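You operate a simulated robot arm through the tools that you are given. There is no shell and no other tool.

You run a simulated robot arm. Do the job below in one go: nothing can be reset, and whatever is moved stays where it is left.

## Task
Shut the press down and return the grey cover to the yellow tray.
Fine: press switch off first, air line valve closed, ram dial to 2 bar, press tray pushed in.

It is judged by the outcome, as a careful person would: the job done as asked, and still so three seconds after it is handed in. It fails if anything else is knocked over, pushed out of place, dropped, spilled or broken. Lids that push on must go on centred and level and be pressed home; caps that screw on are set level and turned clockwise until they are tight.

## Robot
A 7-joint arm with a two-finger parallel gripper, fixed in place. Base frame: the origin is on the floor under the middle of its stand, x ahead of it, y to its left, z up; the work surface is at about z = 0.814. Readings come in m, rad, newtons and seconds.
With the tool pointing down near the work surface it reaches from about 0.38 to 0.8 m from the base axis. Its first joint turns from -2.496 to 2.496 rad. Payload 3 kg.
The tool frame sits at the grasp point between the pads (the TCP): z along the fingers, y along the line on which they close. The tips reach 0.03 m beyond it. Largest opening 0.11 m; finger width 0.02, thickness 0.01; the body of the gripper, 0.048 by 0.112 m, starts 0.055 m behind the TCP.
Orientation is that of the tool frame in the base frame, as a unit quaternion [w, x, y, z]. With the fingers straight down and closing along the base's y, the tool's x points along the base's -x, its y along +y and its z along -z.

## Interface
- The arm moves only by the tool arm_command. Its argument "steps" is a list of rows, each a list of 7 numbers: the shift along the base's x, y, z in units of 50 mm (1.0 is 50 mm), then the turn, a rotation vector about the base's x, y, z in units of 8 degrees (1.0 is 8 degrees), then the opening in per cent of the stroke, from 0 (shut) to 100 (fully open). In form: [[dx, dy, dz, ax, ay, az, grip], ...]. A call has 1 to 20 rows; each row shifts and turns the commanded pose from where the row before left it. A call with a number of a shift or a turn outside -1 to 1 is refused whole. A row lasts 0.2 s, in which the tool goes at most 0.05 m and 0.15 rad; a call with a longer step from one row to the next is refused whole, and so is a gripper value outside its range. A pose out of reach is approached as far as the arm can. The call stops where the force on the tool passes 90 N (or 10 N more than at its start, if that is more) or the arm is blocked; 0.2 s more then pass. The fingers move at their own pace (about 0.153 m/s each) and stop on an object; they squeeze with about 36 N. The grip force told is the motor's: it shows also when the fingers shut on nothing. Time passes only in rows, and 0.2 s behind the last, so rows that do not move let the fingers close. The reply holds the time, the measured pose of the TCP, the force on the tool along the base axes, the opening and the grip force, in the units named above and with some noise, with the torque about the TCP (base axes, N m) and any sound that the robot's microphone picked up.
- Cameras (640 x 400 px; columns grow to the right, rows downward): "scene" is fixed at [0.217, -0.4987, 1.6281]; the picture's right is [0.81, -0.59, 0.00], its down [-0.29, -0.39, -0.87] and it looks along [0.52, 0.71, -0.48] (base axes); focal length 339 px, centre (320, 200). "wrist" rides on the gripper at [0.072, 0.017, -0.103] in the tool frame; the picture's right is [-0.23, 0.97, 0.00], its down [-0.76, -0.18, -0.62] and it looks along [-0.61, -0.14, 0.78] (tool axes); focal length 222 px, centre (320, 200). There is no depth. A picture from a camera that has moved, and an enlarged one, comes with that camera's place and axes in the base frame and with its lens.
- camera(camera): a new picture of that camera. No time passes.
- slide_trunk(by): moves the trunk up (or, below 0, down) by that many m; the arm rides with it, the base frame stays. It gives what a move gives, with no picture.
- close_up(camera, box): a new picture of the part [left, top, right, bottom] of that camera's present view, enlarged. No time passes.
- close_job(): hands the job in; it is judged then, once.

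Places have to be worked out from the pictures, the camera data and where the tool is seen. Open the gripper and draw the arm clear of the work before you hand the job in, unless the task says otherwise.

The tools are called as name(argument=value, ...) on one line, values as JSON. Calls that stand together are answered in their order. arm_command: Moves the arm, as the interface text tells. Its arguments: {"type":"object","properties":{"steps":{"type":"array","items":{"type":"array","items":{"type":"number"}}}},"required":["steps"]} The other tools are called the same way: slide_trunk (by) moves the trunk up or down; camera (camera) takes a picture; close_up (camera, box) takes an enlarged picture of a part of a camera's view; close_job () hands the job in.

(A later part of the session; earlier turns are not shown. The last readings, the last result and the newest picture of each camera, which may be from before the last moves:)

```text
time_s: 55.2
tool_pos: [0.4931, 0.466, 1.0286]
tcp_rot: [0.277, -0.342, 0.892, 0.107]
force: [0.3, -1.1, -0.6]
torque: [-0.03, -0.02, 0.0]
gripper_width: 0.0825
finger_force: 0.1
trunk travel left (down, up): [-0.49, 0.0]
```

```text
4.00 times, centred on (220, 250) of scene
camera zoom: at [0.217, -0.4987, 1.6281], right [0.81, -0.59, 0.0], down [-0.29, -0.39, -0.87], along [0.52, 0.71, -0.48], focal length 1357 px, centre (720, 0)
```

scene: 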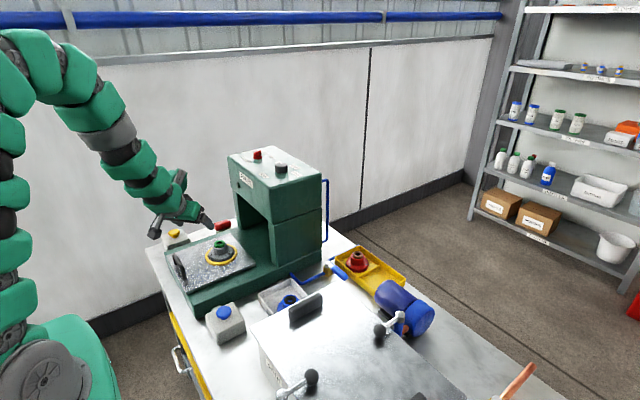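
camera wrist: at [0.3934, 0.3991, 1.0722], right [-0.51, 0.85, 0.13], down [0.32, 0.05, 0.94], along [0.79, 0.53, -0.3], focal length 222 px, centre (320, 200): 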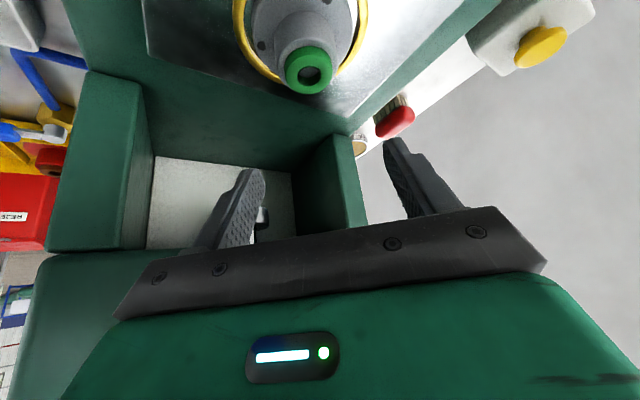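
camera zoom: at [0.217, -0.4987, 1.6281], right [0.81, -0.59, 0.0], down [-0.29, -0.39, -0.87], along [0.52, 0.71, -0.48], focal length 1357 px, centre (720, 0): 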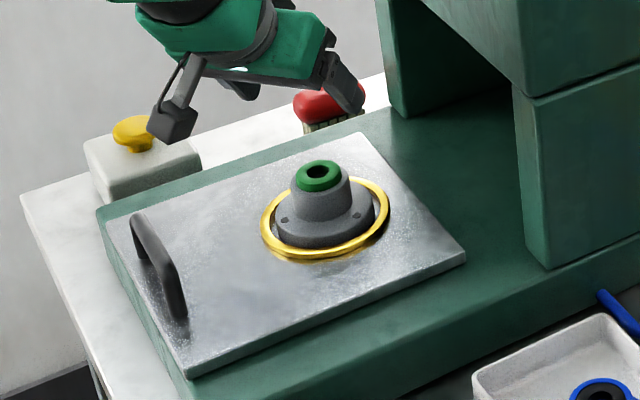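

Aligned to within about 2–3 mm. I'll descend to z≈0.95 and check finger placement around the hub.

arm_command(steps=[[-0.013, 0.015, -0.6, 0, 0, 0, 72], [-0.013, 0.015, -0.6, 0, 0, 0, 72], [0, 0, -0.37, 0, 0, 0, 72], [0, 0, 0, 0, 0, 0, 72]])

camera(camera="wrist")

close_up(camera="scene", box=[170, 205, 270, 280])

```text
time_s: 56.2
tool_pos: [0.4909, 0.4679, 0.9487]
tcp_rot: [0.278, -0.342, 0.891, 0.108]
force: [-0.5, 0.4, -0.4]
torque: [0.02, -0.04, 0.0]
gripper_width: 0.079
finger_force: 0.0
trunk travel left (down, up): [-0.49, 0.0]
```

```text
taken
camera wrist: at [0.3916, 0.4009, 0.9923], right [-0.51, 0.85, 0.13], down [0.32, 0.05, 0.95], along [0.8, 0.53, -0.3], focal length 222 px, centre (320, 200)
```

wrist: 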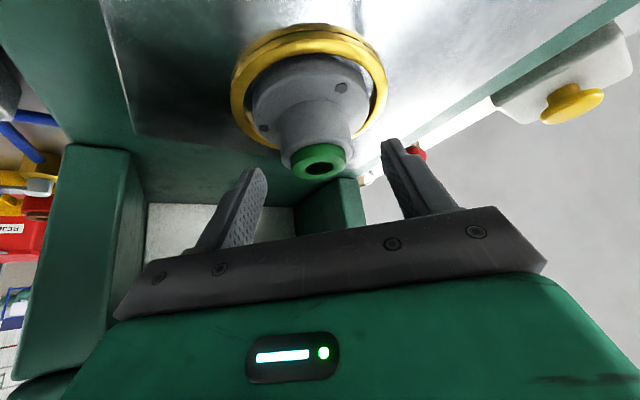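

```text
5.33 times, centred on (220, 242) of scene
camera zoom: at [0.217, -0.4987, 1.6281], right [0.81, -0.59, 0.0], down [-0.29, -0.39, -0.87], along [0.52, 0.71, -0.48], focal length 1809 px, centre (853, -27)
```

zoom: 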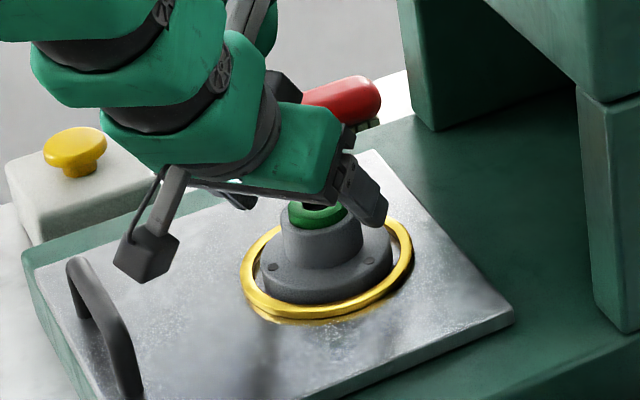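

The hub is between the fingers and the camera clears the tray handle. I'll lower the last 24 mm and check for contact.

arm_command(steps=[[0, 0, -0.25, 0, 0, 0, 72], [0, 0, -0.22, 0, 0, 0, 72], [0, 0, 0, 0, 0, 0, 72]])

close_up(camera="wrist", box=[180, 40, 480, 240])

close_up(camera="scene", box=[170, 205, 270, 280])

```text
time_s: 57.0
tool_pos: [0.4912, 0.4684, 0.9256]
tcp_rot: [0.277, -0.343, 0.891, 0.108]
force: [0.5, -0.4, 1.0]
torque: [-0.04, 0.0, -0.02]
gripper_width: 0.079
finger_force: 0.1
trunk travel left (down, up): [-0.49, 0.0]
```

```text
2.00 times, centred on (330, 140) of wrist
camera zoom: at [0.3919, 0.4013, 0.9687], right [-0.51, 0.85, 0.13], down [0.32, 0.05, 0.95], along [0.79, 0.53, -0.3], focal length 444 px, centre (300, 320)
```

zoom: 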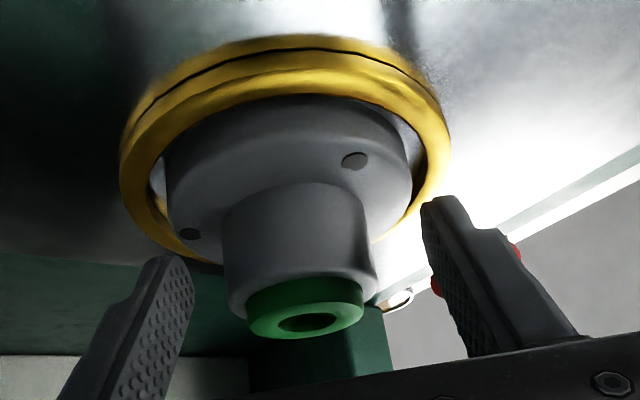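

```text
5.33 times, centred on (220, 242) of scene
camera zoom: at [0.217, -0.4987, 1.6281], right [0.81, -0.59, 0.0], down [-0.29, -0.39, -0.87], along [0.52, 0.71, -0.48], focal length 1809 px, centre (853, -27)
```

zoom: 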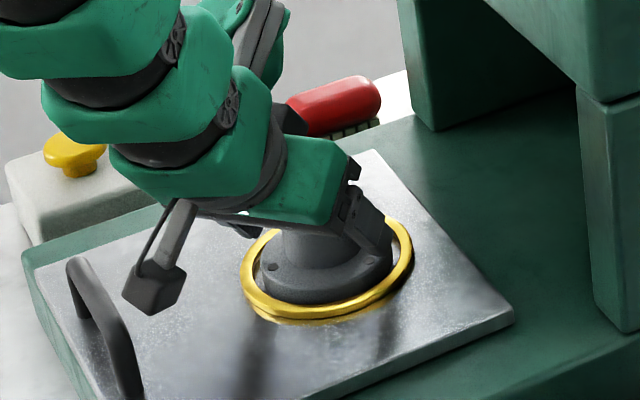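

No contact, and the tips are just above the flange. I'll close on the hub.

arm_command(steps=[[0, 0, 0, 0, 0, 0, 50], [0, 0, 0, 0, 0, 0, 30], [0, 0, 0, 0, 0, 0, 0], [0, 0, 0, 0, 0, 0, 0], [0, 0, 0, 0, 0, 0, 0]])

close_up(camera="wrist", box=[180, 40, 480, 240])

close_up(camera="scene", box=[170, 205, 270, 280])

```text
time_s: 58.2
tool_pos: [0.4914, 0.4687, 0.9253]
tcp_rot: [0.278, -0.342, 0.891, 0.108]
force: [0.2, -0.5, 1.1]
torque: [-0.1, -0.12, 0.0]
gripper_width: 0.0486
finger_force: 35.7
trunk travel left (down, up): [-0.49, 0.0]
```

```text
2.00 times, centred on (330, 140) of wrist
camera zoom: at [0.3918, 0.4011, 0.9687], right [-0.51, 0.85, 0.13], down [0.32, 0.05, 0.95], along [0.8, 0.53, -0.3], focal length 444 px, centre (300, 320)
```

zoom: 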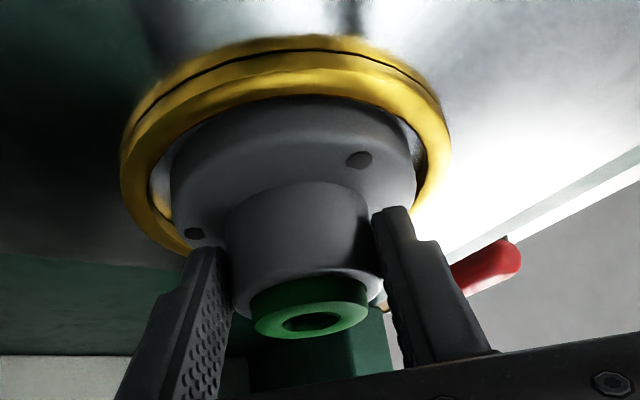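

```text
5.33 times, centred on (220, 242) of scene
camera zoom: at [0.217, -0.4987, 1.6281], right [0.81, -0.59, 0.0], down [-0.29, -0.39, -0.87], along [0.52, 0.71, -0.48], focal length 1809 px, centre (853, -27)
```

zoom: 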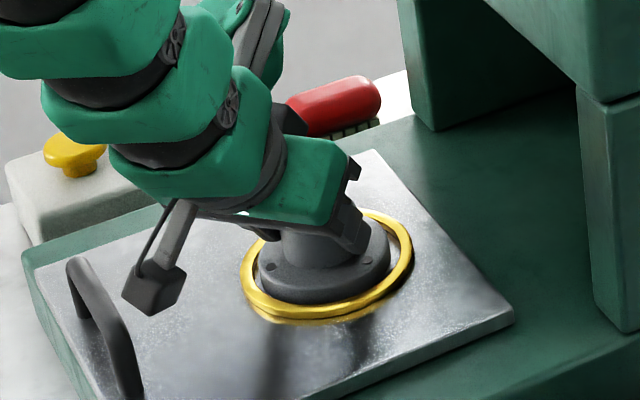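

Gripped at 48.6 mm with no side load. I'll lift straight up slowly.

arm_command(steps=[[0, 0, 0.15, 0, 0, 0, 0], [0, 0, 0.2, 0, 0, 0, 0], [0, 0, 0.3, 0, 0, 0, 0], [0, 0, 0.4, 0, 0, 0, 0], [0, 0, 0, 0, 0, 0, 0]])

close_up(camera="wrist", box=[180, 40, 480, 240])

close_up(camera="scene", box=[170, 185, 290, 280])

```text
time_s: 59.5
tool_pos: [0.4893, 0.4678, 0.9781]
tcp_rot: [0.277, -0.342, 0.892, 0.107]
force: [0.1, -0.7, -3.1]
torque: [0.02, 0.05, -0.03]
gripper_width: 0.0486
finger_force: 36.1
trunk travel left (down, up): [-0.49, 0.0]
```

```text
2.00 times, centred on (330, 140) of wrist
camera zoom: at [0.391, 0.4004, 1.0217], right [-0.51, 0.85, 0.13], down [0.32, 0.05, 0.94], along [0.79, 0.53, -0.3], focal length 444 px, centre (300, 320)
```

zoom: 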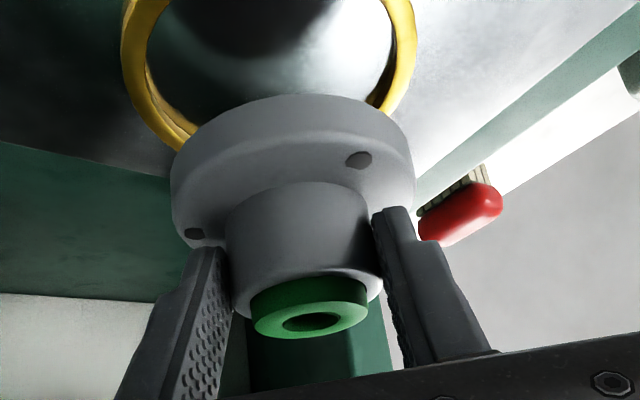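

```text
4.21 times, centred on (230, 232) of scene
camera zoom: at [0.217, -0.4987, 1.6281], right [0.81, -0.59, 0.0], down [-0.29, -0.39, -0.87], along [0.52, 0.71, -0.48], focal length 1428 px, centre (699, 63)
```

zoom: 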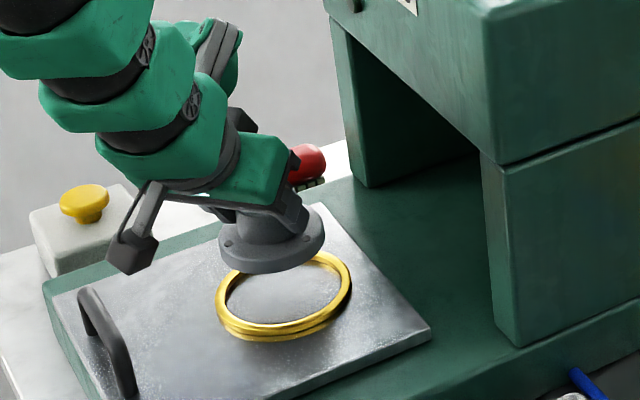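

The cover is held level, weighing about 0.3 kg, and is clear of the ring. I'll raise it and carry it around the press front toward the yellow tray, rotating the hand back to −8°.

arm_command(steps=[[0, 0, 0.6, 0, 0, 0, 0], [0, 0, 0.6, 0, 0, 0, 0], [0, 0, 0.6, 0, 0, 0, 0], [-0.3, -0.35, 0.4, 0, 0, 0, 0], [-0.6, -0.65, 0.3, 0, 0, 0, 0], [-0.6, -0.65, 0, 0, 0, 0, 0], [0.1, -0.7, 0, 0, 0, -0.8, 0], [0.3, -0.7, 0, 0, 0, -0.8, 0], [0.35, -0.7, 0, 0, 0, -0.8, 0], [0.4, -0.7, 0, 0, 0, -0.8, 0], [0.45, -0.7, 0, 0, 0, -0.8, 0], [0.5, -0.7, 0, 0, 0, -0.8, 0], [0.6, -0.6, 0, 0, 0, -0.8, 0], [0.7, -0.3, 0, 0, 0, -0.71, 0], [0, 0, 0, 0, 0, 0, 0]])

camera(camera="wrist")

camera(camera="scene")

```text
time_s: 62.6
tool_pos: [0.5857, 0.1292, 1.1057]
tcp_rot: [0.296, 0.07, 0.952, -0.021]
force: [-0.1, -0.9, -3.1]
torque: [0.02, 0.03, -0.01]
gripper_width: 0.0485
finger_force: 36.1
trunk travel left (down, up): [-0.49, 0.0]
```

```text
taken
camera wrist: at [0.4719, 0.1635, 1.1483], right [0.33, 0.94, 0.13], down [0.24, -0.22, 0.95], along [0.91, -0.28, -0.3], focal length 222 px, centre (320, 200)
```

wrist: 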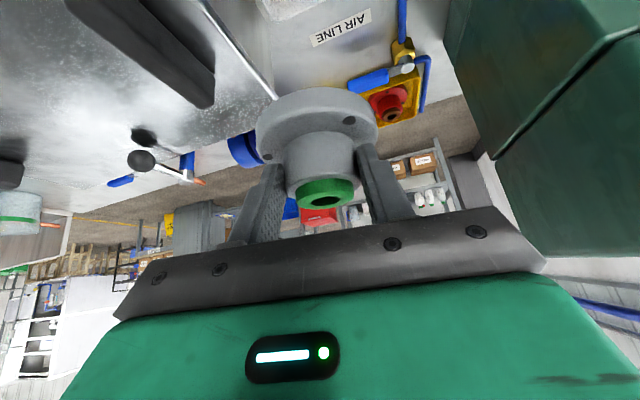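

```text
taken
```

scene: 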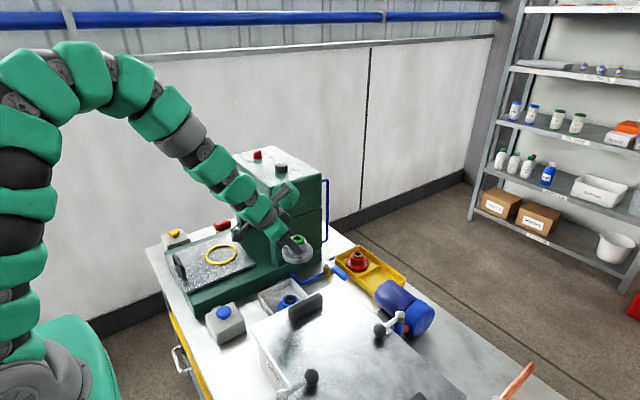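

I'm carrying it level. Next I'll move out over the empty compartment at z≈1.0.

arm_command(steps=[[0.85, -0.079, 0, 0, 0, 0, 0], [0.88, -0.079, 0, 0, 0, 0, 0], [0.88, -0.079, -0.3, 0, 0, 0, 0], [0.88, -0.079, -0.3, 0, 0, 0, 0], [0.88, -0.079, -0.4, 0, 0, 0, 0], [0.88, -0.079, -0.45, 0, 0, 0, 0], [0.88, -0.079, -0.45, 0, 0, 0, 0], [0, 0, 0, 0, 0, 0, 0]])

camera(camera="wrist")

close_up(camera="scene", box=[310, 200, 440, 320])

```text
time_s: 64.5
tool_pos: [0.8934, 0.0993, 1.0089]
tcp_rot: [0.296, 0.07, 0.952, -0.021]
force: [0.1, -0.2, -1.5]
torque: [0.01, 0.03, 0.03]
gripper_width: 0.0484
finger_force: 35.8
trunk travel left (down, up): [-0.49, 0.0]
```

```text
taken
camera wrist: at [0.7789, 0.1335, 1.0517], right [0.33, 0.94, 0.13], down [0.24, -0.22, 0.95], along [0.91, -0.28, -0.3], focal length 222 px, centre (320, 200)
```

wrist: 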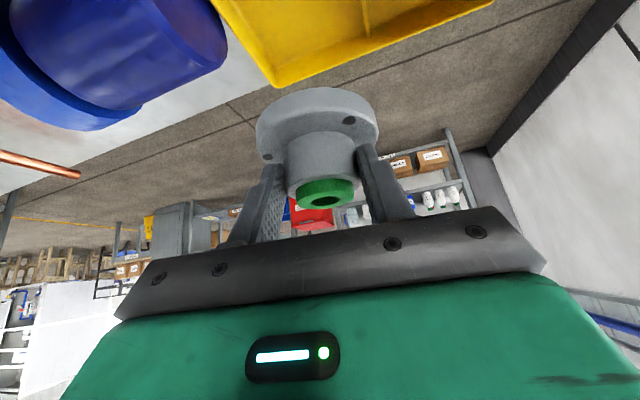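

```text
3.33 times, centred on (375, 260) of scene
camera zoom: at [0.217, -0.4987, 1.6281], right [0.81, -0.59, 0.0], down [-0.29, -0.39, -0.87], along [0.52, 0.71, -0.48], focal length 1131 px, centre (137, 0)
```

zoom: 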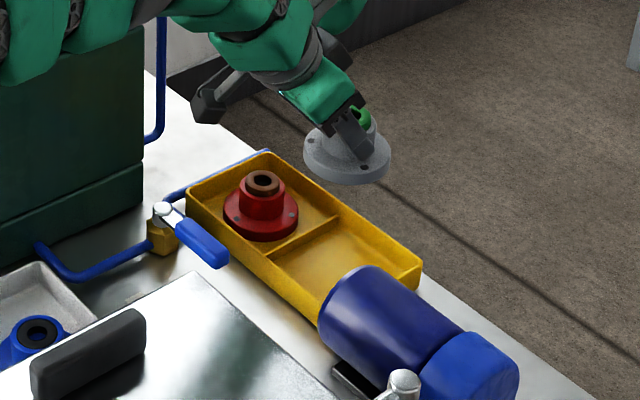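

The scene-camera projection of the held cover agrees with my pose to within a pixel. I'll zoom in on the compartment to pin down its centre precisely before lowering.

close_up(camera="scene", box=[360, 240, 450, 300])

close_up(camera="wrist", box=[160, 0, 520, 120])

```text
6.67 times, centred on (405, 270) of scene
camera zoom: at [0.217, -0.4987, 1.6281], right [0.81, -0.59, 0.0], down [-0.29, -0.39, -0.87], along [0.52, 0.71, -0.48], focal length 2261 px, centre (-247, -267)
```

zoom: 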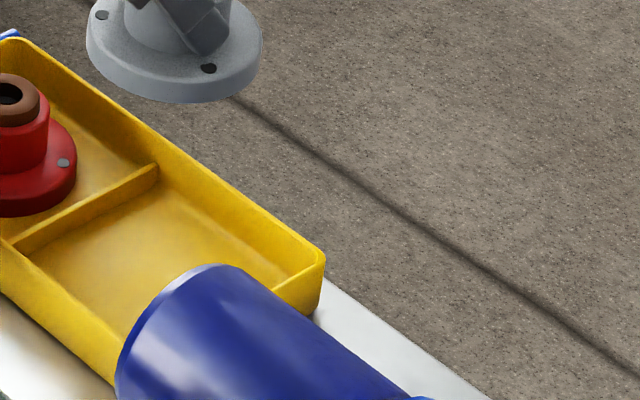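

```text
1.78 times, centred on (340, 60) of wrist
camera zoom: at [0.7789, 0.1335, 1.0517], right [0.33, 0.94, 0.13], down [0.24, -0.22, 0.95], along [0.91, -0.28, -0.3], focal length 395 px, centre (284, 449)
```

zoom: 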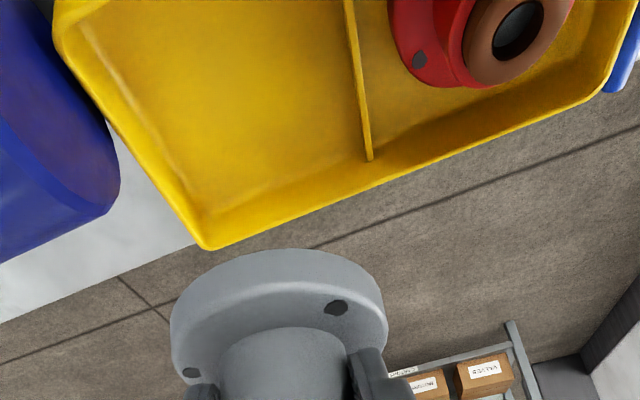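

The compartment floor is centred at about (0.908, 0.0995), and the cover axis sits 11 mm ahead of the TCP. I'll fine-align and descend to just above the floor.

arm_command(steps=[[0.07, 0.035, -0.4, 0, 0, 0, 0], [0, 0, -0.5, 0, 0, 0, 0], [0, 0, -0.5, 0, 0, 0, 0], [0, 0, -0.5, 0, 0, 0, 0], [0, 0, -0.4, 0, 0, 0, 0], [0, 0, 0, 0, 0, 0, 0]])

close_up(camera="scene", box=[340, 220, 430, 290])

camera(camera="wrist")

```text
time_s: 65.8
tool_pos: [0.8962, 0.1048, 0.8939]
tcp_rot: [0.296, 0.07, 0.952, -0.021]
force: [-0.7, 0.0, -2.1]
torque: [-0.01, 0.06, 0.02]
gripper_width: 0.0484
finger_force: 35.7
trunk travel left (down, up): [-0.49, 0.0]
```

```text
5.71 times, centred on (385, 255) of scene
camera zoom: at [0.217, -0.4987, 1.6281], right [0.81, -0.59, 0.0], down [-0.29, -0.39, -0.87], along [0.52, 0.71, -0.48], focal length 1938 px, centre (-51, -114)
```

zoom: 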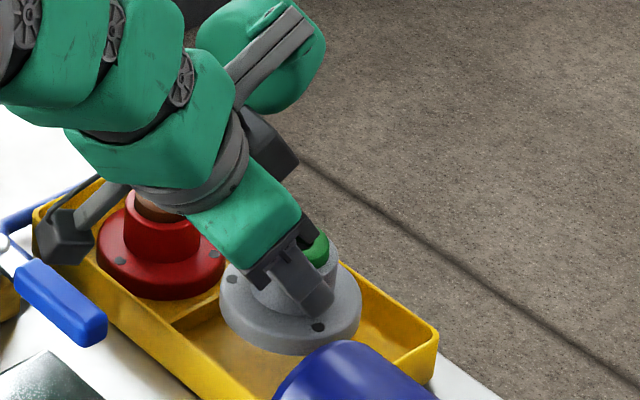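

```text
taken
camera wrist: at [0.7816, 0.1371, 0.9366], right [0.33, 0.94, 0.13], down [0.24, -0.22, 0.95], along [0.91, -0.28, -0.3], focal length 222 px, centre (320, 200)
```

wrist: 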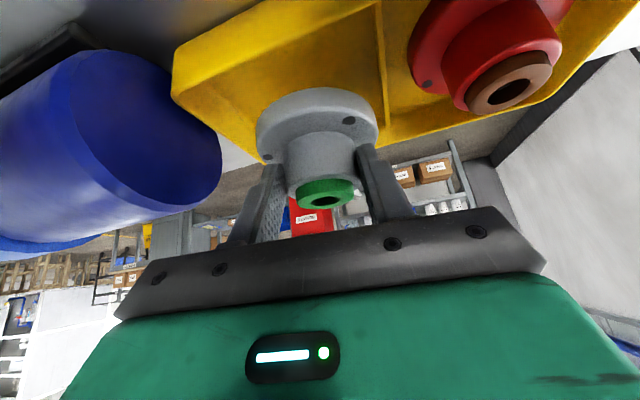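

The cover is just above the tray, slightly toward the divider. I'll shift 3 mm toward −y and keep lowering gently.

arm_command(steps=[[0.02, -0.06, -0.1, 0, 0, 0, 0], [0, 0, -0.15, 0, 0, 0, 0], [0, 0, -0.15, 0, 0, 0, 0], [0, 0, 0, 0, 0, 0, 0]])

close_up(camera="scene", box=[340, 220, 430, 290])

close_up(camera="wrist", box=[140, 0, 540, 220])

```text
time_s: 66.8
tool_pos: [0.8964, 0.1, 0.8712]
tcp_rot: [0.296, 0.07, 0.952, -0.021]
force: [-0.3, 0.1, -2.8]
torque: [0.06, 0.01, -0.03]
gripper_width: 0.0485
finger_force: 36.2
trunk travel left (down, up): [-0.49, 0.0]
```

```text
5.71 times, centred on (385, 255) of scene
camera zoom: at [0.217, -0.4987, 1.6281], right [0.81, -0.59, 0.0], down [-0.29, -0.39, -0.87], along [0.52, 0.71, -0.48], focal length 1938 px, centre (-51, -114)
```

zoom: 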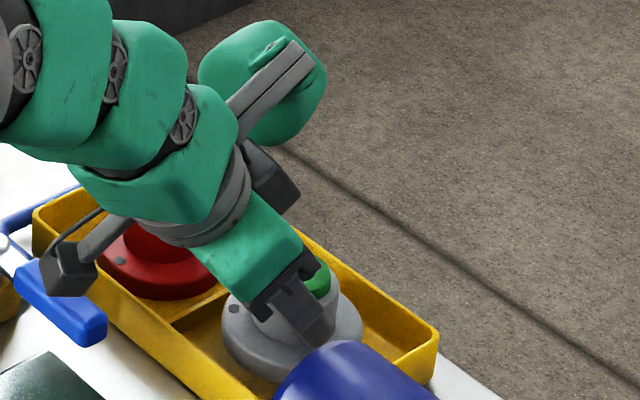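

```text
1.60 times, centred on (340, 110) of wrist
camera zoom: at [0.7821, 0.1339, 0.9156], right [0.33, 0.94, 0.13], down [0.24, -0.22, 0.95], along [0.91, -0.28, -0.3], focal length 355 px, centre (288, 344)
```

zoom: 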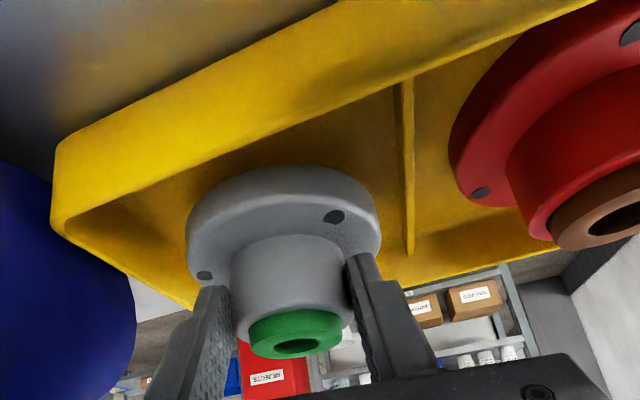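

The flange has about 8 mm of clearance on each side. I'll lower in 2.5 mm steps, watching for touchdown.

arm_command(steps=[[0, 0, -0.05, 0, 0, 0, 0], [0, 0, -0.05, 0, 0, 0, 0], [0, 0, 0, 0, 0, 0, 0]])

arm_command(steps=[[0, 0, -0.05, 0, 0, 0, 0], [0, 0, 0, 0, 0, 0, 0]])

```text
time_s: 67.7
tool_pos: [0.8945, 0.1015, 0.8669]
tcp_rot: [0.296, 0.071, 0.952, -0.022]
force: [-0.4, 0.4, -2.4]
torque: [0.01, 0.06, 0.0]
gripper_width: 0.0485
finger_force: 35.7
trunk travel left (down, up): [-0.49, 0.0]
```

```text
time_s: 68.2
tool_pos: [0.8956, 0.1014, 0.8662]
tcp_rot: [0.297, 0.07, 0.952, -0.021]
force: [0.1, 0.0, -2.1]
torque: [0.01, 0.08, 0.01]
gripper_width: 0.0483
finger_force: 36.2
trunk travel left (down, up): [-0.49, 0.0]
```

Not touching yet, as the weight is still carried. I'll continue in small steps.

arm_command(steps=[[0, 0, -0.05, 0, 0, 0, 0], [0, 0, 0, 0, 0, 0, 0]])

arm_command(steps=[[0, 0, -0.05, 0, 0, 0, 0], [0, 0, 0, 0, 0, 0, 0]])

close_up(camera="wrist", box=[140, 0, 540, 220])

close_up(camera="scene", box=[340, 220, 430, 290])

```text
time_s: 68.8
tool_pos: [0.8972, 0.1008, 0.8622]
tcp_rot: [0.297, 0.069, 0.952, -0.021]
force: [0.6, 0.1, -2.8]
torque: [0.0, 0.06, -0.02]
gripper_width: 0.0481
finger_force: 36.1
trunk travel left (down, up): [-0.49, 0.0]
```

```text
time_s: 69.5
tool_pos: [0.8957, 0.1027, 0.86]
tcp_rot: [0.296, 0.07, 0.952, -0.021]
force: [0.4, -0.1, -1.4]
torque: [0.04, 0.06, 0.01]
gripper_width: 0.0483
finger_force: 36.7
trunk travel left (down, up): [-0.49, 0.0]
```

```text
1.60 times, centred on (340, 110) of wrist
camera zoom: at [0.7818, 0.135, 0.903], right [0.33, 0.94, 0.13], down [0.24, -0.22, 0.94], along [0.91, -0.28, -0.3], focal length 355 px, centre (288, 344)
```

zoom: 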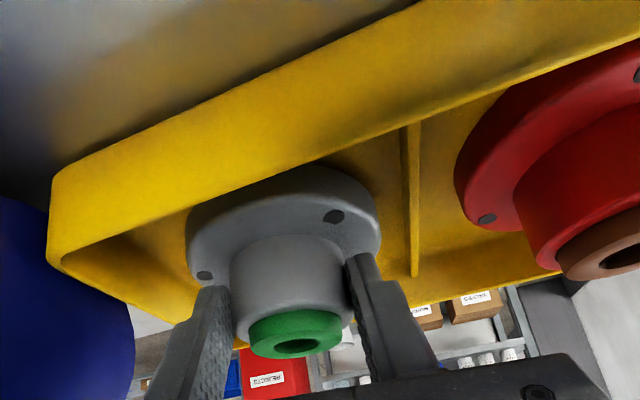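

```text
5.71 times, centred on (385, 255) of scene
camera zoom: at [0.217, -0.4987, 1.6281], right [0.81, -0.59, 0.0], down [-0.29, -0.39, -0.87], along [0.52, 0.71, -0.48], focal length 1938 px, centre (-51, -114)
```

zoom: 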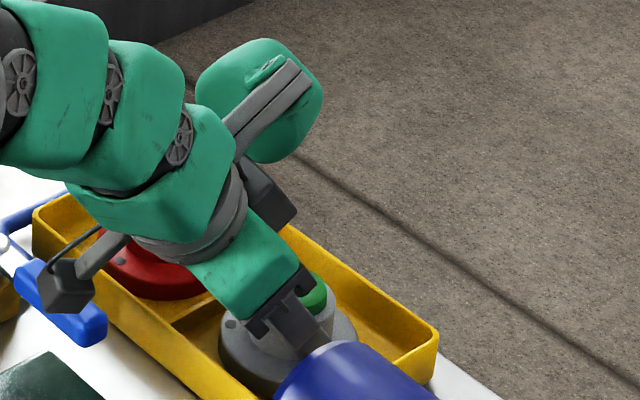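

Still carrying most of the weight. I'll keep lowering.

arm_command(steps=[[0, 0, -0.05, 0, 0, 0, 0], [0, 0, 0, 0, 0, 0, 0]])

arm_command(steps=[[0, 0, -0.04, 0, 0, 0, 0], [0, 0, 0, 0, 0, 0, 0]])

```text
time_s: 70.0
tool_pos: [0.8969, 0.1024, 0.8569]
tcp_rot: [0.297, 0.068, 0.952, -0.02]
force: [0.6, -0.4, -2.5]
torque: [0.0, 0.04, 0.0]
gripper_width: 0.0484
finger_force: 36.0
trunk travel left (down, up): [-0.49, 0.0]
```

```text
time_s: 70.7
tool_pos: [0.8958, 0.1019, 0.8541]
tcp_rot: [0.296, 0.071, 0.952, -0.022]
force: [0.2, -0.3, -2.8]
torque: [-0.01, 0.01, 0.01]
gripper_width: 0.0484
finger_force: 35.5
trunk travel left (down, up): [-0.49, 0.0]
```

z=0.854 and still no contact. Two more small steps, with a look at the camera's clearance above the valve handle.

arm_command(steps=[[0, 0, -0.04, 0, 0, 0, 0], [0, 0, 0, 0, 0, 0, 0]])

close_up(camera="wrist", box=[140, 0, 540, 220])

close_up(camera="scene", box=[320, 240, 400, 300])

```text
time_s: 71.2
tool_pos: [0.8948, 0.1003, 0.8547]
tcp_rot: [0.297, 0.071, 0.952, -0.021]
force: [0.6, -1.0, 9.2]
torque: [-0.49, -0.15, -0.04]
gripper_width: 0.0486
finger_force: 35.9
trunk travel left (down, up): [-0.49, 0.0]
```

```text
1.60 times, centred on (340, 110) of wrist
camera zoom: at [0.7815, 0.1346, 0.8976], right [0.33, 0.94, 0.13], down [0.24, -0.22, 0.95], along [0.91, -0.28, -0.3], focal length 355 px, centre (288, 344)
```

zoom: 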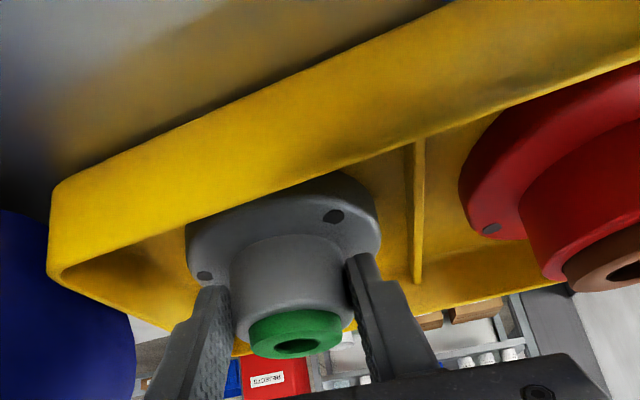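

```text
6.67 times, centred on (360, 270) of scene
camera zoom: at [0.217, -0.4987, 1.6281], right [0.81, -0.59, 0.0], down [-0.29, -0.39, -0.87], along [0.52, 0.71, -0.48], focal length 2261 px, centre (53, -267)
```

zoom: 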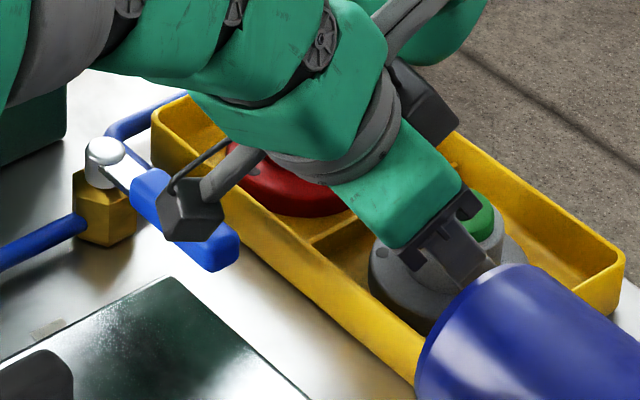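

Touchdown: 9 N, with the torque showing contact on the flange's −y edge, likely the sloped end wall. I'll lift 3 mm, shift 4 mm toward +y, and lower again.

arm_command(steps=[[0, 0, 0.08, 0, 0, 0, 0], [0.03, 0.08, 0, 0, 0, 0, 0], [0, 0, 0, 0, 0, 0, 0]])

arm_command(steps=[[0, 0, -0.05, 0, 0, 0, 0], [0, 0, 0, 0, 0, 0, 0]])

arm_command(steps=[[0, 0, -0.04, 0, 0, 0, 0], [0, 0, 0, 0, 0, 0, 0]])

```text
time_s: 72.0
tool_pos: [0.8981, 0.1051, 0.8563]
tcp_rot: [0.297, 0.07, 0.952, -0.021]
force: [-0.4, 0.3, -3.4]
torque: [0.04, 0.05, 0.03]
gripper_width: 0.0484
finger_force: 36.3
trunk travel left (down, up): [-0.49, 0.0]
```

```text
time_s: 72.7
tool_pos: [0.8973, 0.1057, 0.8556]
tcp_rot: [0.296, 0.07, 0.952, -0.022]
force: [0.0, 0.8, -2.0]
torque: [0.04, 0.05, 0.02]
gripper_width: 0.0483
finger_force: 35.5
trunk travel left (down, up): [-0.49, 0.0]
```

```text
time_s: 73.2
tool_pos: [0.8975, 0.1061, 0.8534]
tcp_rot: [0.298, 0.069, 0.952, -0.021]
force: [1.4, -0.2, 7.0]
torque: [-0.37, -0.15, 0.02]
gripper_width: 0.0487
finger_force: 36.1
trunk travel left (down, up): [-0.49, 0.0]
```

The contact height is nearly unchanged, so it's the flat floor touched by one edge of a very slightly tilted cover, not the wall. I'll lift 2 mm, shift 3 mm back to centre, and set it down.

arm_command(steps=[[0, 0, 0.06, 0, 0, 0, 0], [0, -0.06, 0, 0, 0, 0, 0], [0, 0, 0, 0, 0, 0, 0]])

arm_command(steps=[[0, 0, -0.05, 0, 0, 0, 0], [0, 0, 0, 0, 0, 0, 0]])

arm_command(steps=[[0, 0, -0.03, 0, 0, 0, 0], [0, 0, 0, 0, 0, 0, 0]])

```text
time_s: 74.0
tool_pos: [0.8978, 0.1025, 0.8557]
tcp_rot: [0.297, 0.071, 0.952, -0.021]
force: [-0.5, -0.2, -1.7]
torque: [-0.01, 0.06, 0.02]
gripper_width: 0.0484
finger_force: 36.1
trunk travel left (down, up): [-0.49, 0.0]
```

```text
time_s: 74.7
tool_pos: [0.8984, 0.1012, 0.8557]
tcp_rot: [0.298, 0.07, 0.952, -0.021]
force: [0.1, -0.4, 0.6]
torque: [-0.17, -0.09, 0.0]
gripper_width: 0.0484
finger_force: 35.3
trunk travel left (down, up): [-0.49, 0.0]
```

```text
time_s: 75.2
tool_pos: [0.8986, 0.1014, 0.8538]
tcp_rot: [0.298, 0.07, 0.952, -0.02]
force: [0.2, -1.3, 10.9]
torque: [-0.53, -0.06, -0.04]
gripper_width: 0.0482
finger_force: 36.2
trunk travel left (down, up): [-0.49, 0.0]
```

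Seated with about 11 N on the floor. I'll open the fingers modestly and look before withdrawing.

arm_command(steps=[[0, 0, 0.02, 0, 0, 0, 48], [0, 0, 0, 0, 0, 0, 56], [0, 0, 0, 0, 0, 0, 56]])

close_up(camera="wrist", box=[140, 0, 540, 220])

close_up(camera="scene", box=[340, 240, 420, 300])

```text
time_s: 76.0
tool_pos: [0.8975, 0.1019, 0.853]
tcp_rot: [0.297, 0.07, 0.952, -0.022]
force: [-0.4, 0.2, -0.3]
torque: [0.01, 0.02, 0.0]
gripper_width: 0.0613
finger_force: 0.1
trunk travel left (down, up): [-0.49, 0.0]
```

```text
1.60 times, centred on (340, 110) of wrist
camera zoom: at [0.783, 0.1353, 0.8965], right [0.33, 0.94, 0.13], down [0.24, -0.22, 0.95], along [0.91, -0.28, -0.3], focal length 355 px, centre (288, 344)
```

zoom: 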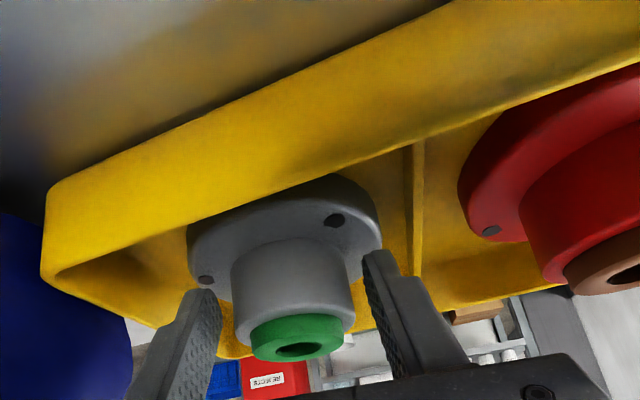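

```text
6.67 times, centred on (380, 270) of scene
camera zoom: at [0.217, -0.4987, 1.6281], right [0.81, -0.59, 0.0], down [-0.29, -0.39, -0.87], along [0.52, 0.71, -0.48], focal length 2261 px, centre (-80, -267)
```

zoom: 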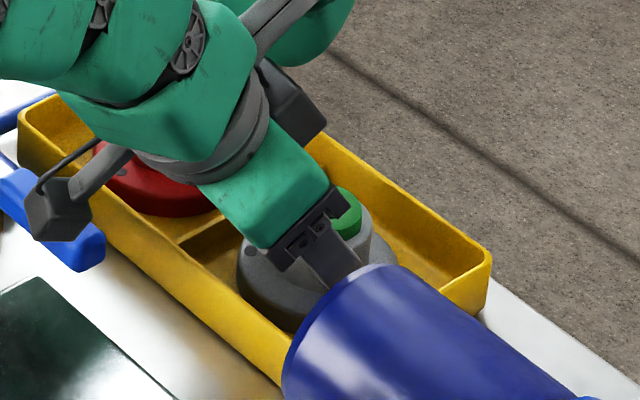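

Released with no load on the fingers. I'll rise straight up slowly.

arm_command(steps=[[0, 0, 0.2, 0, 0, 0, 56], [0, 0, 0.4, 0, 0, 0, 56], [0, 0, 0.6, 0, 0, 0, 56], [0, 0, 0.8, 0, 0, 0, 56], [0, 0, 0.9, 0, 0, 0, 56]])

close_up(camera="wrist", box=[140, 0, 540, 220])

close_up(camera="scene", box=[320, 230, 430, 310])

```text
time_s: 77.2
tool_pos: [0.8987, 0.1045, 0.9988]
tcp_rot: [0.296, 0.07, 0.952, -0.022]
force: [-0.2, 0.8, -0.1]
torque: [-0.04, 0.01, 0.03]
gripper_width: 0.0617
finger_force: 0.0
trunk travel left (down, up): [-0.49, 0.0]
```

```text
1.60 times, centred on (340, 110) of wrist
camera zoom: at [0.7839, 0.137, 1.0423], right [0.33, 0.94, 0.13], down [0.25, -0.22, 0.94], along [0.91, -0.28, -0.3], focal length 355 px, centre (288, 344)
```

zoom: 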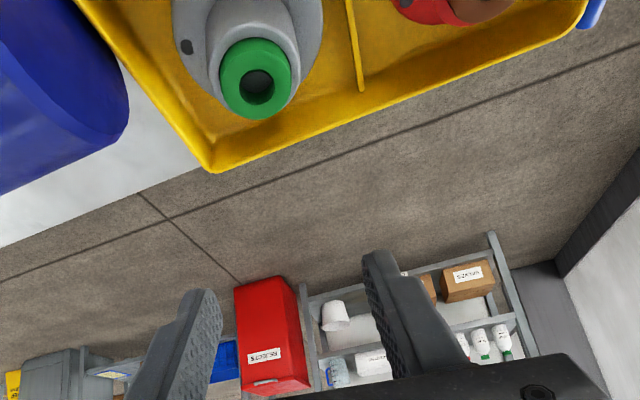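

```text
5.00 times, centred on (375, 270) of scene
camera zoom: at [0.217, -0.4987, 1.6281], right [0.81, -0.59, 0.0], down [-0.29, -0.39, -0.87], along [0.52, 0.71, -0.48], focal length 1696 px, centre (45, -150)
```

zoom: 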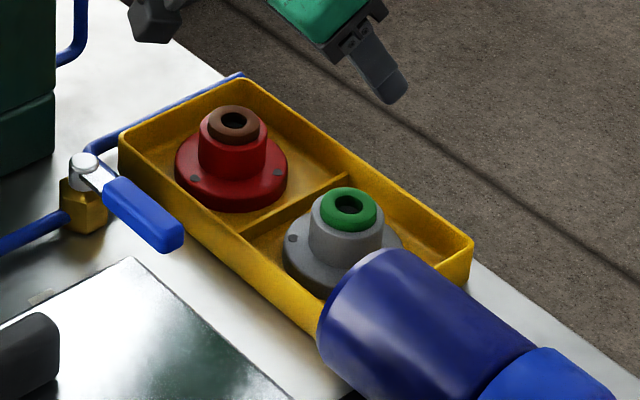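

The grey cover now sits level in the yellow tray's free compartment. The red cover and the valve are undisturbed. Next I'll retreat and go round to the front of the press tray to push it in.

arm_command(steps=[[0, 0, 0.95, 0, 0, 0, 40], [-0.3, 0.05, 0.9, 0, 0, 0, 40], [-0.9, 0.08, 0.2, 0, 0, 0, 40], [-0.95, 0.08, 0, 0, 0, 0, 40], [-0.95, 0.08, 0, 0, 0, 0, 40], [-0.95, 0.08, 0, 0, 0, 0, 40], [-0.95, 0.08, 0, 0, 0, 0, 40], [-0.95, 0.08, 0, 0, 0, 0, 40], [-0.95, 0.08, 0, 0, 0, 0, 40]])

arm_command(steps=[[-0.55, 0.68, 0, 0, 0, 0.11, 40], [-0.55, 0.68, 0, 0, 0, 0.11, 40], [-0.55, 0.68, 0, 0, 0, 0.11, 40], [-0.55, 0.68, 0, 0, 0, 0.11, 40], [-0.55, 0.68, 0, 0, 0, 0.11, 40], [-0.55, 0.68, 0, 0, 0, 0.11, 40], [-0.55, 0.68, 0, 0, 0, 0.11, 40], [-0.55, 0.68, 0, 0, 0, 0.11, 40], [-0.55, 0.68, 0, 0, 0, 0.11, 40], [-0.5, 0.3, 0, 0, 0, 0.05, 40], [0, 0, 0, 0, 0, 0, 40]])

camera(camera="wrist")

close_up(camera="scene", box=[120, 180, 280, 300])

```text
time_s: 79.2
tool_pos: [0.5499, 0.1334, 1.1005]
tcp_rot: [0.298, 0.069, 0.952, -0.021]
force: [1.1, -0.2, 0.0]
torque: [0.0, 0.03, 0.0]
gripper_width: 0.0438
finger_force: 0.1
trunk travel left (down, up): [-0.49, 0.0]
```

```text
time_s: 81.7
tool_pos: [0.2781, 0.454, 1.1027]
tcp_rot: [0.297, 0.001, 0.955, 0.001]
force: [1.0, 0.8, -0.4]
torque: [0.02, -0.01, -0.02]
gripper_width: 0.044
finger_force: 0.0
trunk travel left (down, up): [-0.49, 0.0]
```

```text
taken
camera wrist: at [0.1597, 0.4715, 1.1452], right [0.19, 0.97, 0.13], down [0.27, -0.18, 0.95], along [0.94, -0.14, -0.3], focal length 222 px, centre (320, 200)
```

wrist: 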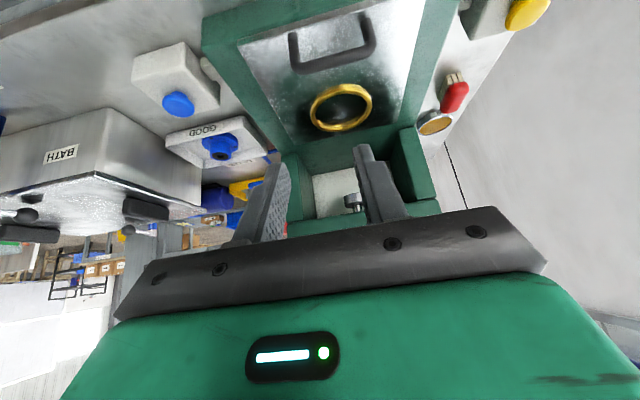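

```text
3.33 times, centred on (200, 240) of scene
camera zoom: at [0.217, -0.4987, 1.6281], right [0.81, -0.59, 0.0], down [-0.29, -0.39, -0.87], along [0.52, 0.71, -0.48], focal length 1131 px, centre (720, 67)
```

zoom: 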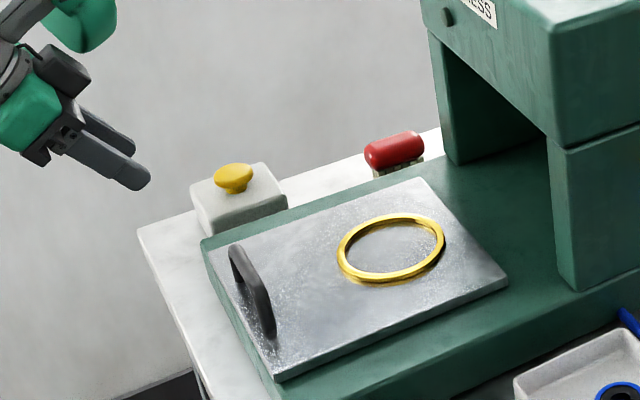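

The handle bar is at about x=0.363, y 0.44–0.52, z≈0.913. I'll come down behind it with the fingers slightly open, giving two contact points, and check the height.

arm_command(steps=[[0, 0.24, -0.8, 0, 0, 0, 40], [0, 0.24, -0.8, 0, 0, 0, 40], [0, 0, -0.8, 0, 0, 0, 40], [0, 0, -0.6, 0, 0, 0, 40], [0.2, 0, -0.2, 0, 0, 0, 40], [0, 0, 0, 0, 0, 0, 40]])

camera(camera="wrist")

close_up(camera="scene", box=[130, 210, 230, 290])

```text
time_s: 83.0
tool_pos: [0.2897, 0.4775, 0.9399]
tcp_rot: [0.297, 0.001, 0.955, 0.001]
force: [0.5, -0.4, -0.4]
torque: [-0.01, 0.02, 0.0]
gripper_width: 0.0441
finger_force: 0.0
trunk travel left (down, up): [-0.49, 0.0]
```

```text
taken
camera wrist: at [0.1726, 0.493, 0.9839], right [0.19, 0.97, 0.13], down [0.27, -0.18, 0.95], along [0.94, -0.14, -0.3], focal length 222 px, centre (320, 200)
```

wrist: 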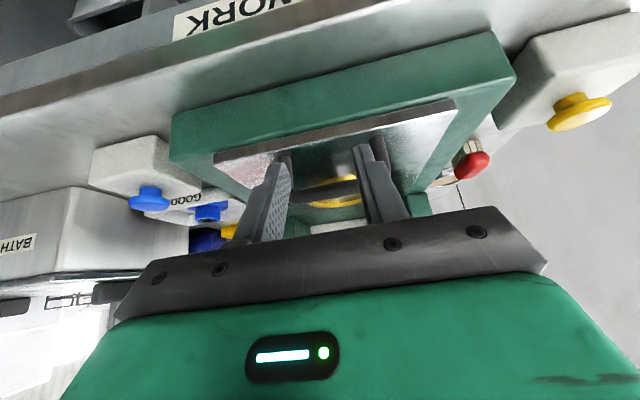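

```text
5.00 times, centred on (180, 250) of scene
camera zoom: at [0.217, -0.4987, 1.6281], right [0.81, -0.59, 0.0], down [-0.29, -0.39, -0.87], along [0.52, 0.71, -0.48], focal length 1696 px, centre (1020, -50)
```

zoom: 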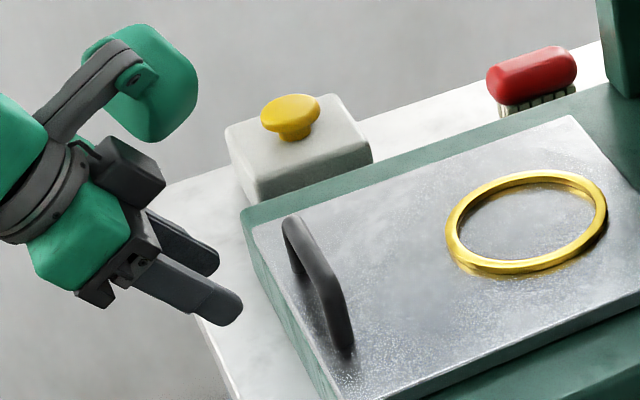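

Height lines up. I'll lower 8 mm and advance until just short of the bar, then start pushing gently in +x.

arm_command(steps=[[0.2, 0.01, -0.16, 0, 0, 0, 40], [0.4, 0, 0, 0, 0, 0, 40], [0.2, 0, 0, 0, 0, 0, 40], [0.2, 0, 0, 0, 0, 0, 40], [0.2, 0, 0, 0, 0, 0, 40]])

close_up(camera="scene", box=[130, 210, 230, 290])

close_up(camera="wrist", box=[160, 30, 520, 255])

```text
time_s: 84.2
tool_pos: [0.3497, 0.4783, 0.9331]
tcp_rot: [0.298, 0.001, 0.955, 0.001]
force: [-1.1, 0.1, -0.8]
torque: [0.05, 0.03, -0.03]
gripper_width: 0.0439
finger_force: 0.1
trunk travel left (down, up): [-0.49, 0.0]
```

```text
5.00 times, centred on (180, 250) of scene
camera zoom: at [0.217, -0.4987, 1.6281], right [0.81, -0.59, 0.0], down [-0.29, -0.39, -0.87], along [0.52, 0.71, -0.48], focal length 1696 px, centre (1020, -50)
```

zoom: 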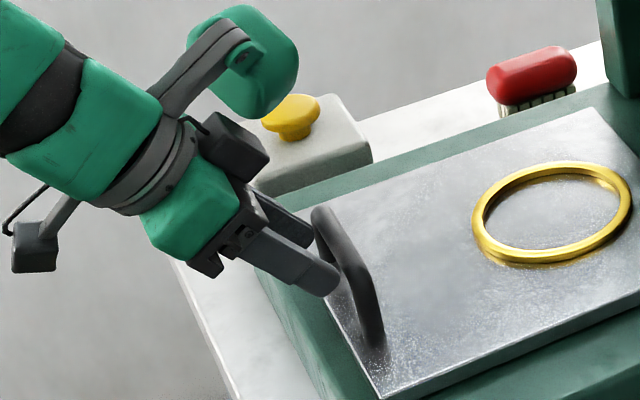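

```text
1.78 times, centred on (340, 142) of wrist
camera zoom: at [0.2313, 0.4942, 0.9765], right [0.19, 0.97, 0.13], down [0.27, -0.18, 0.95], along [0.94, -0.14, -0.3], focal length 395 px, centre (284, 302)
```

zoom: 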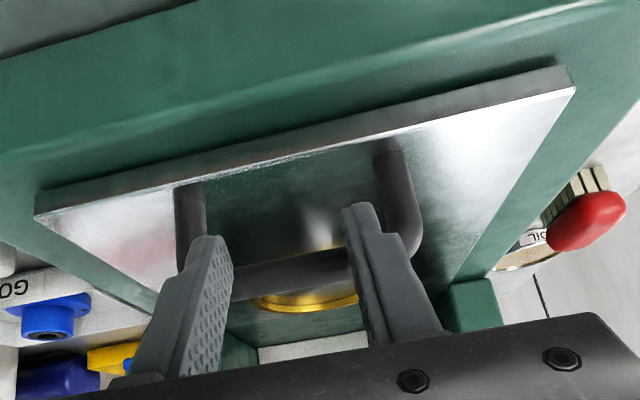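

The tray is sliding in smoothly with almost no force. I'll continue pushing another 90 mm.

arm_command(steps=[[0.36, 0, 0, 0, 0, 0, 40], [0.36, 0, 0, 0, 0, 0, 40], [0.36, 0, 0, 0, 0, 0, 40], [0.36, 0, 0, 0, 0, 0, 40], [0.36, 0, 0, 0, 0, 0, 40]])

camera(camera="scene")

camera(camera="wrist")

```text
time_s: 85.5
tool_pos: [0.4397, 0.4773, 0.9328]
tcp_rot: [0.297, 0.001, 0.955, 0.0]
force: [-0.1, 0.5, 0.8]
torque: [-0.04, 0.0, 0.0]
gripper_width: 0.0438
finger_force: 0.1
trunk travel left (down, up): [-0.49, 0.0]
```

```text
taken
```

scene: 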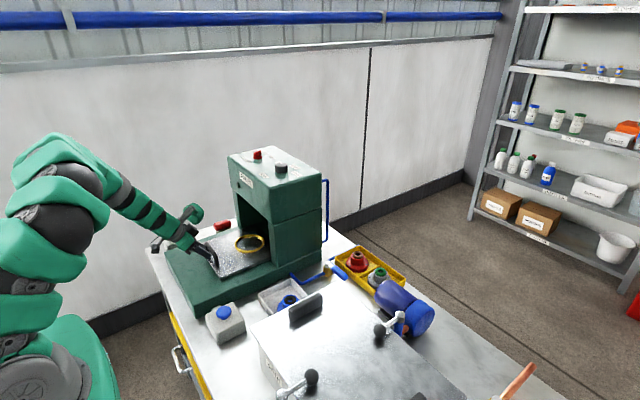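

```text
taken
camera wrist: at [0.3225, 0.4939, 0.9754], right [0.19, 0.97, 0.13], down [0.27, -0.18, 0.95], along [0.94, -0.14, -0.3], focal length 222 px, centre (320, 200)
```

wrist: 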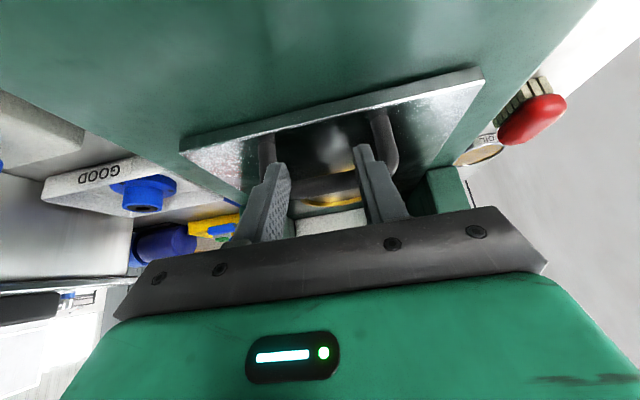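

The tray tracks the hand and the ring is now at about x≈0.61. I'll push 60 mm more in smaller steps and check clearance to the press head.

arm_command(steps=[[0.3, 0, 0, 0, 0, 0, 40], [0.3, 0, 0, 0, 0, 0, 40], [0.3, 0, 0, 0, 0, 0, 40], [0.3, 0, 0, 0, 0, 0, 40]])

close_up(camera="scene", box=[140, 140, 340, 310])

camera(camera="wrist")

```text
time_s: 86.5
tool_pos: [0.5013, 0.4779, 0.9342]
tcp_rot: [0.298, 0.001, 0.954, 0.0]
force: [-0.6, 0.8, -0.3]
torque: [-0.02, -0.04, -0.01]
gripper_width: 0.0438
finger_force: 0.1
trunk travel left (down, up): [-0.49, 0.0]
```

```text
2.35 times, centred on (240, 225) of scene
camera zoom: at [0.217, -0.4987, 1.6281], right [0.81, -0.59, 0.0], down [-0.29, -0.39, -0.87], along [0.52, 0.71, -0.48], focal length 798 px, centre (508, 141)
```

zoom: 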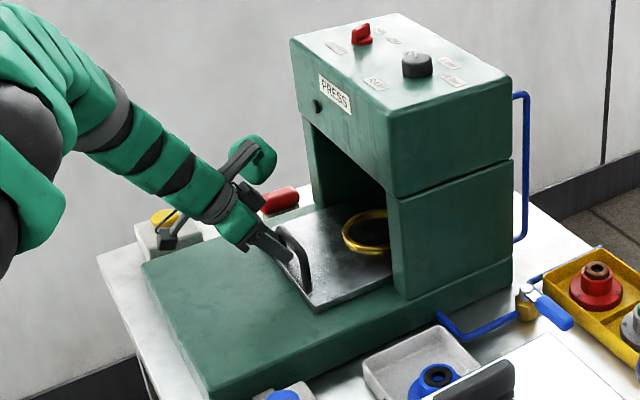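

```text
taken
camera wrist: at [0.3832, 0.4942, 0.9765], right [0.19, 0.97, 0.13], down [0.27, -0.18, 0.95], along [0.94, -0.14, -0.3], focal length 222 px, centre (320, 200)
```

wrist: 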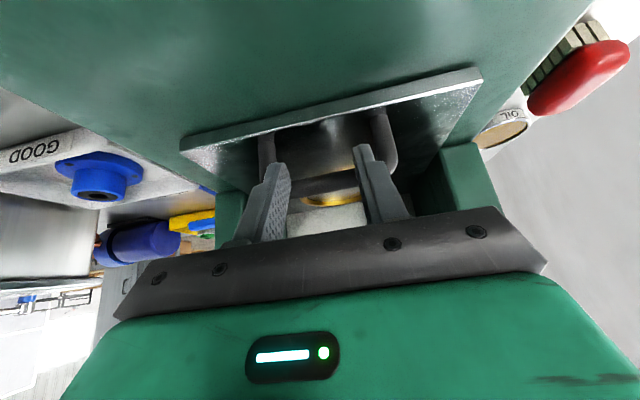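

Clearance to the press head is fine, with the hand's top module still about 9 cm short of it. I'll continue in 5 mm steps and watch for the end stop.

arm_command(steps=[[0.12, 0, 0, 0, 0, 0, 40], [0.12, 0, 0, 0, 0, 0, 40], [0.12, 0, 0, 0, 0, 0, 40], [0.12, 0, 0, 0, 0, 0, 40]])

arm_command(steps=[[0.1, 0, 0, 0, 0, 0, 40], [0.1, 0, 0, 0, 0, 0, 40]])

close_up(camera="scene", box=[160, 160, 320, 300])

```text
time_s: 87.5
tool_pos: [0.5252, 0.4776, 0.9333]
tcp_rot: [0.297, 0.001, 0.955, 0.002]
force: [-0.8, -0.8, -0.1]
torque: [-0.03, -0.03, 0.01]
gripper_width: 0.044
finger_force: 0.0
trunk travel left (down, up): [-0.49, 0.0]
```

```text
time_s: 88.0
tool_pos: [0.5306, 0.4791, 0.9329]
tcp_rot: [0.297, -0.001, 0.955, 0.001]
force: [-19.7, -1.0, -3.7]
torque: [0.32, 0.52, -0.4]
gripper_width: 0.0445
finger_force: 0.5
trunk travel left (down, up): [-0.49, 0.0]
```

```text
2.86 times, centred on (240, 230) of scene
camera zoom: at [0.217, -0.4987, 1.6281], right [0.81, -0.59, 0.0], down [-0.29, -0.39, -0.87], along [0.52, 0.71, -0.48], focal length 969 px, centre (549, 114)
```

zoom: 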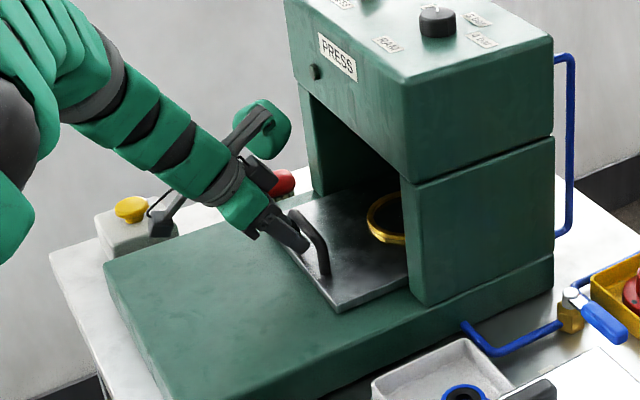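

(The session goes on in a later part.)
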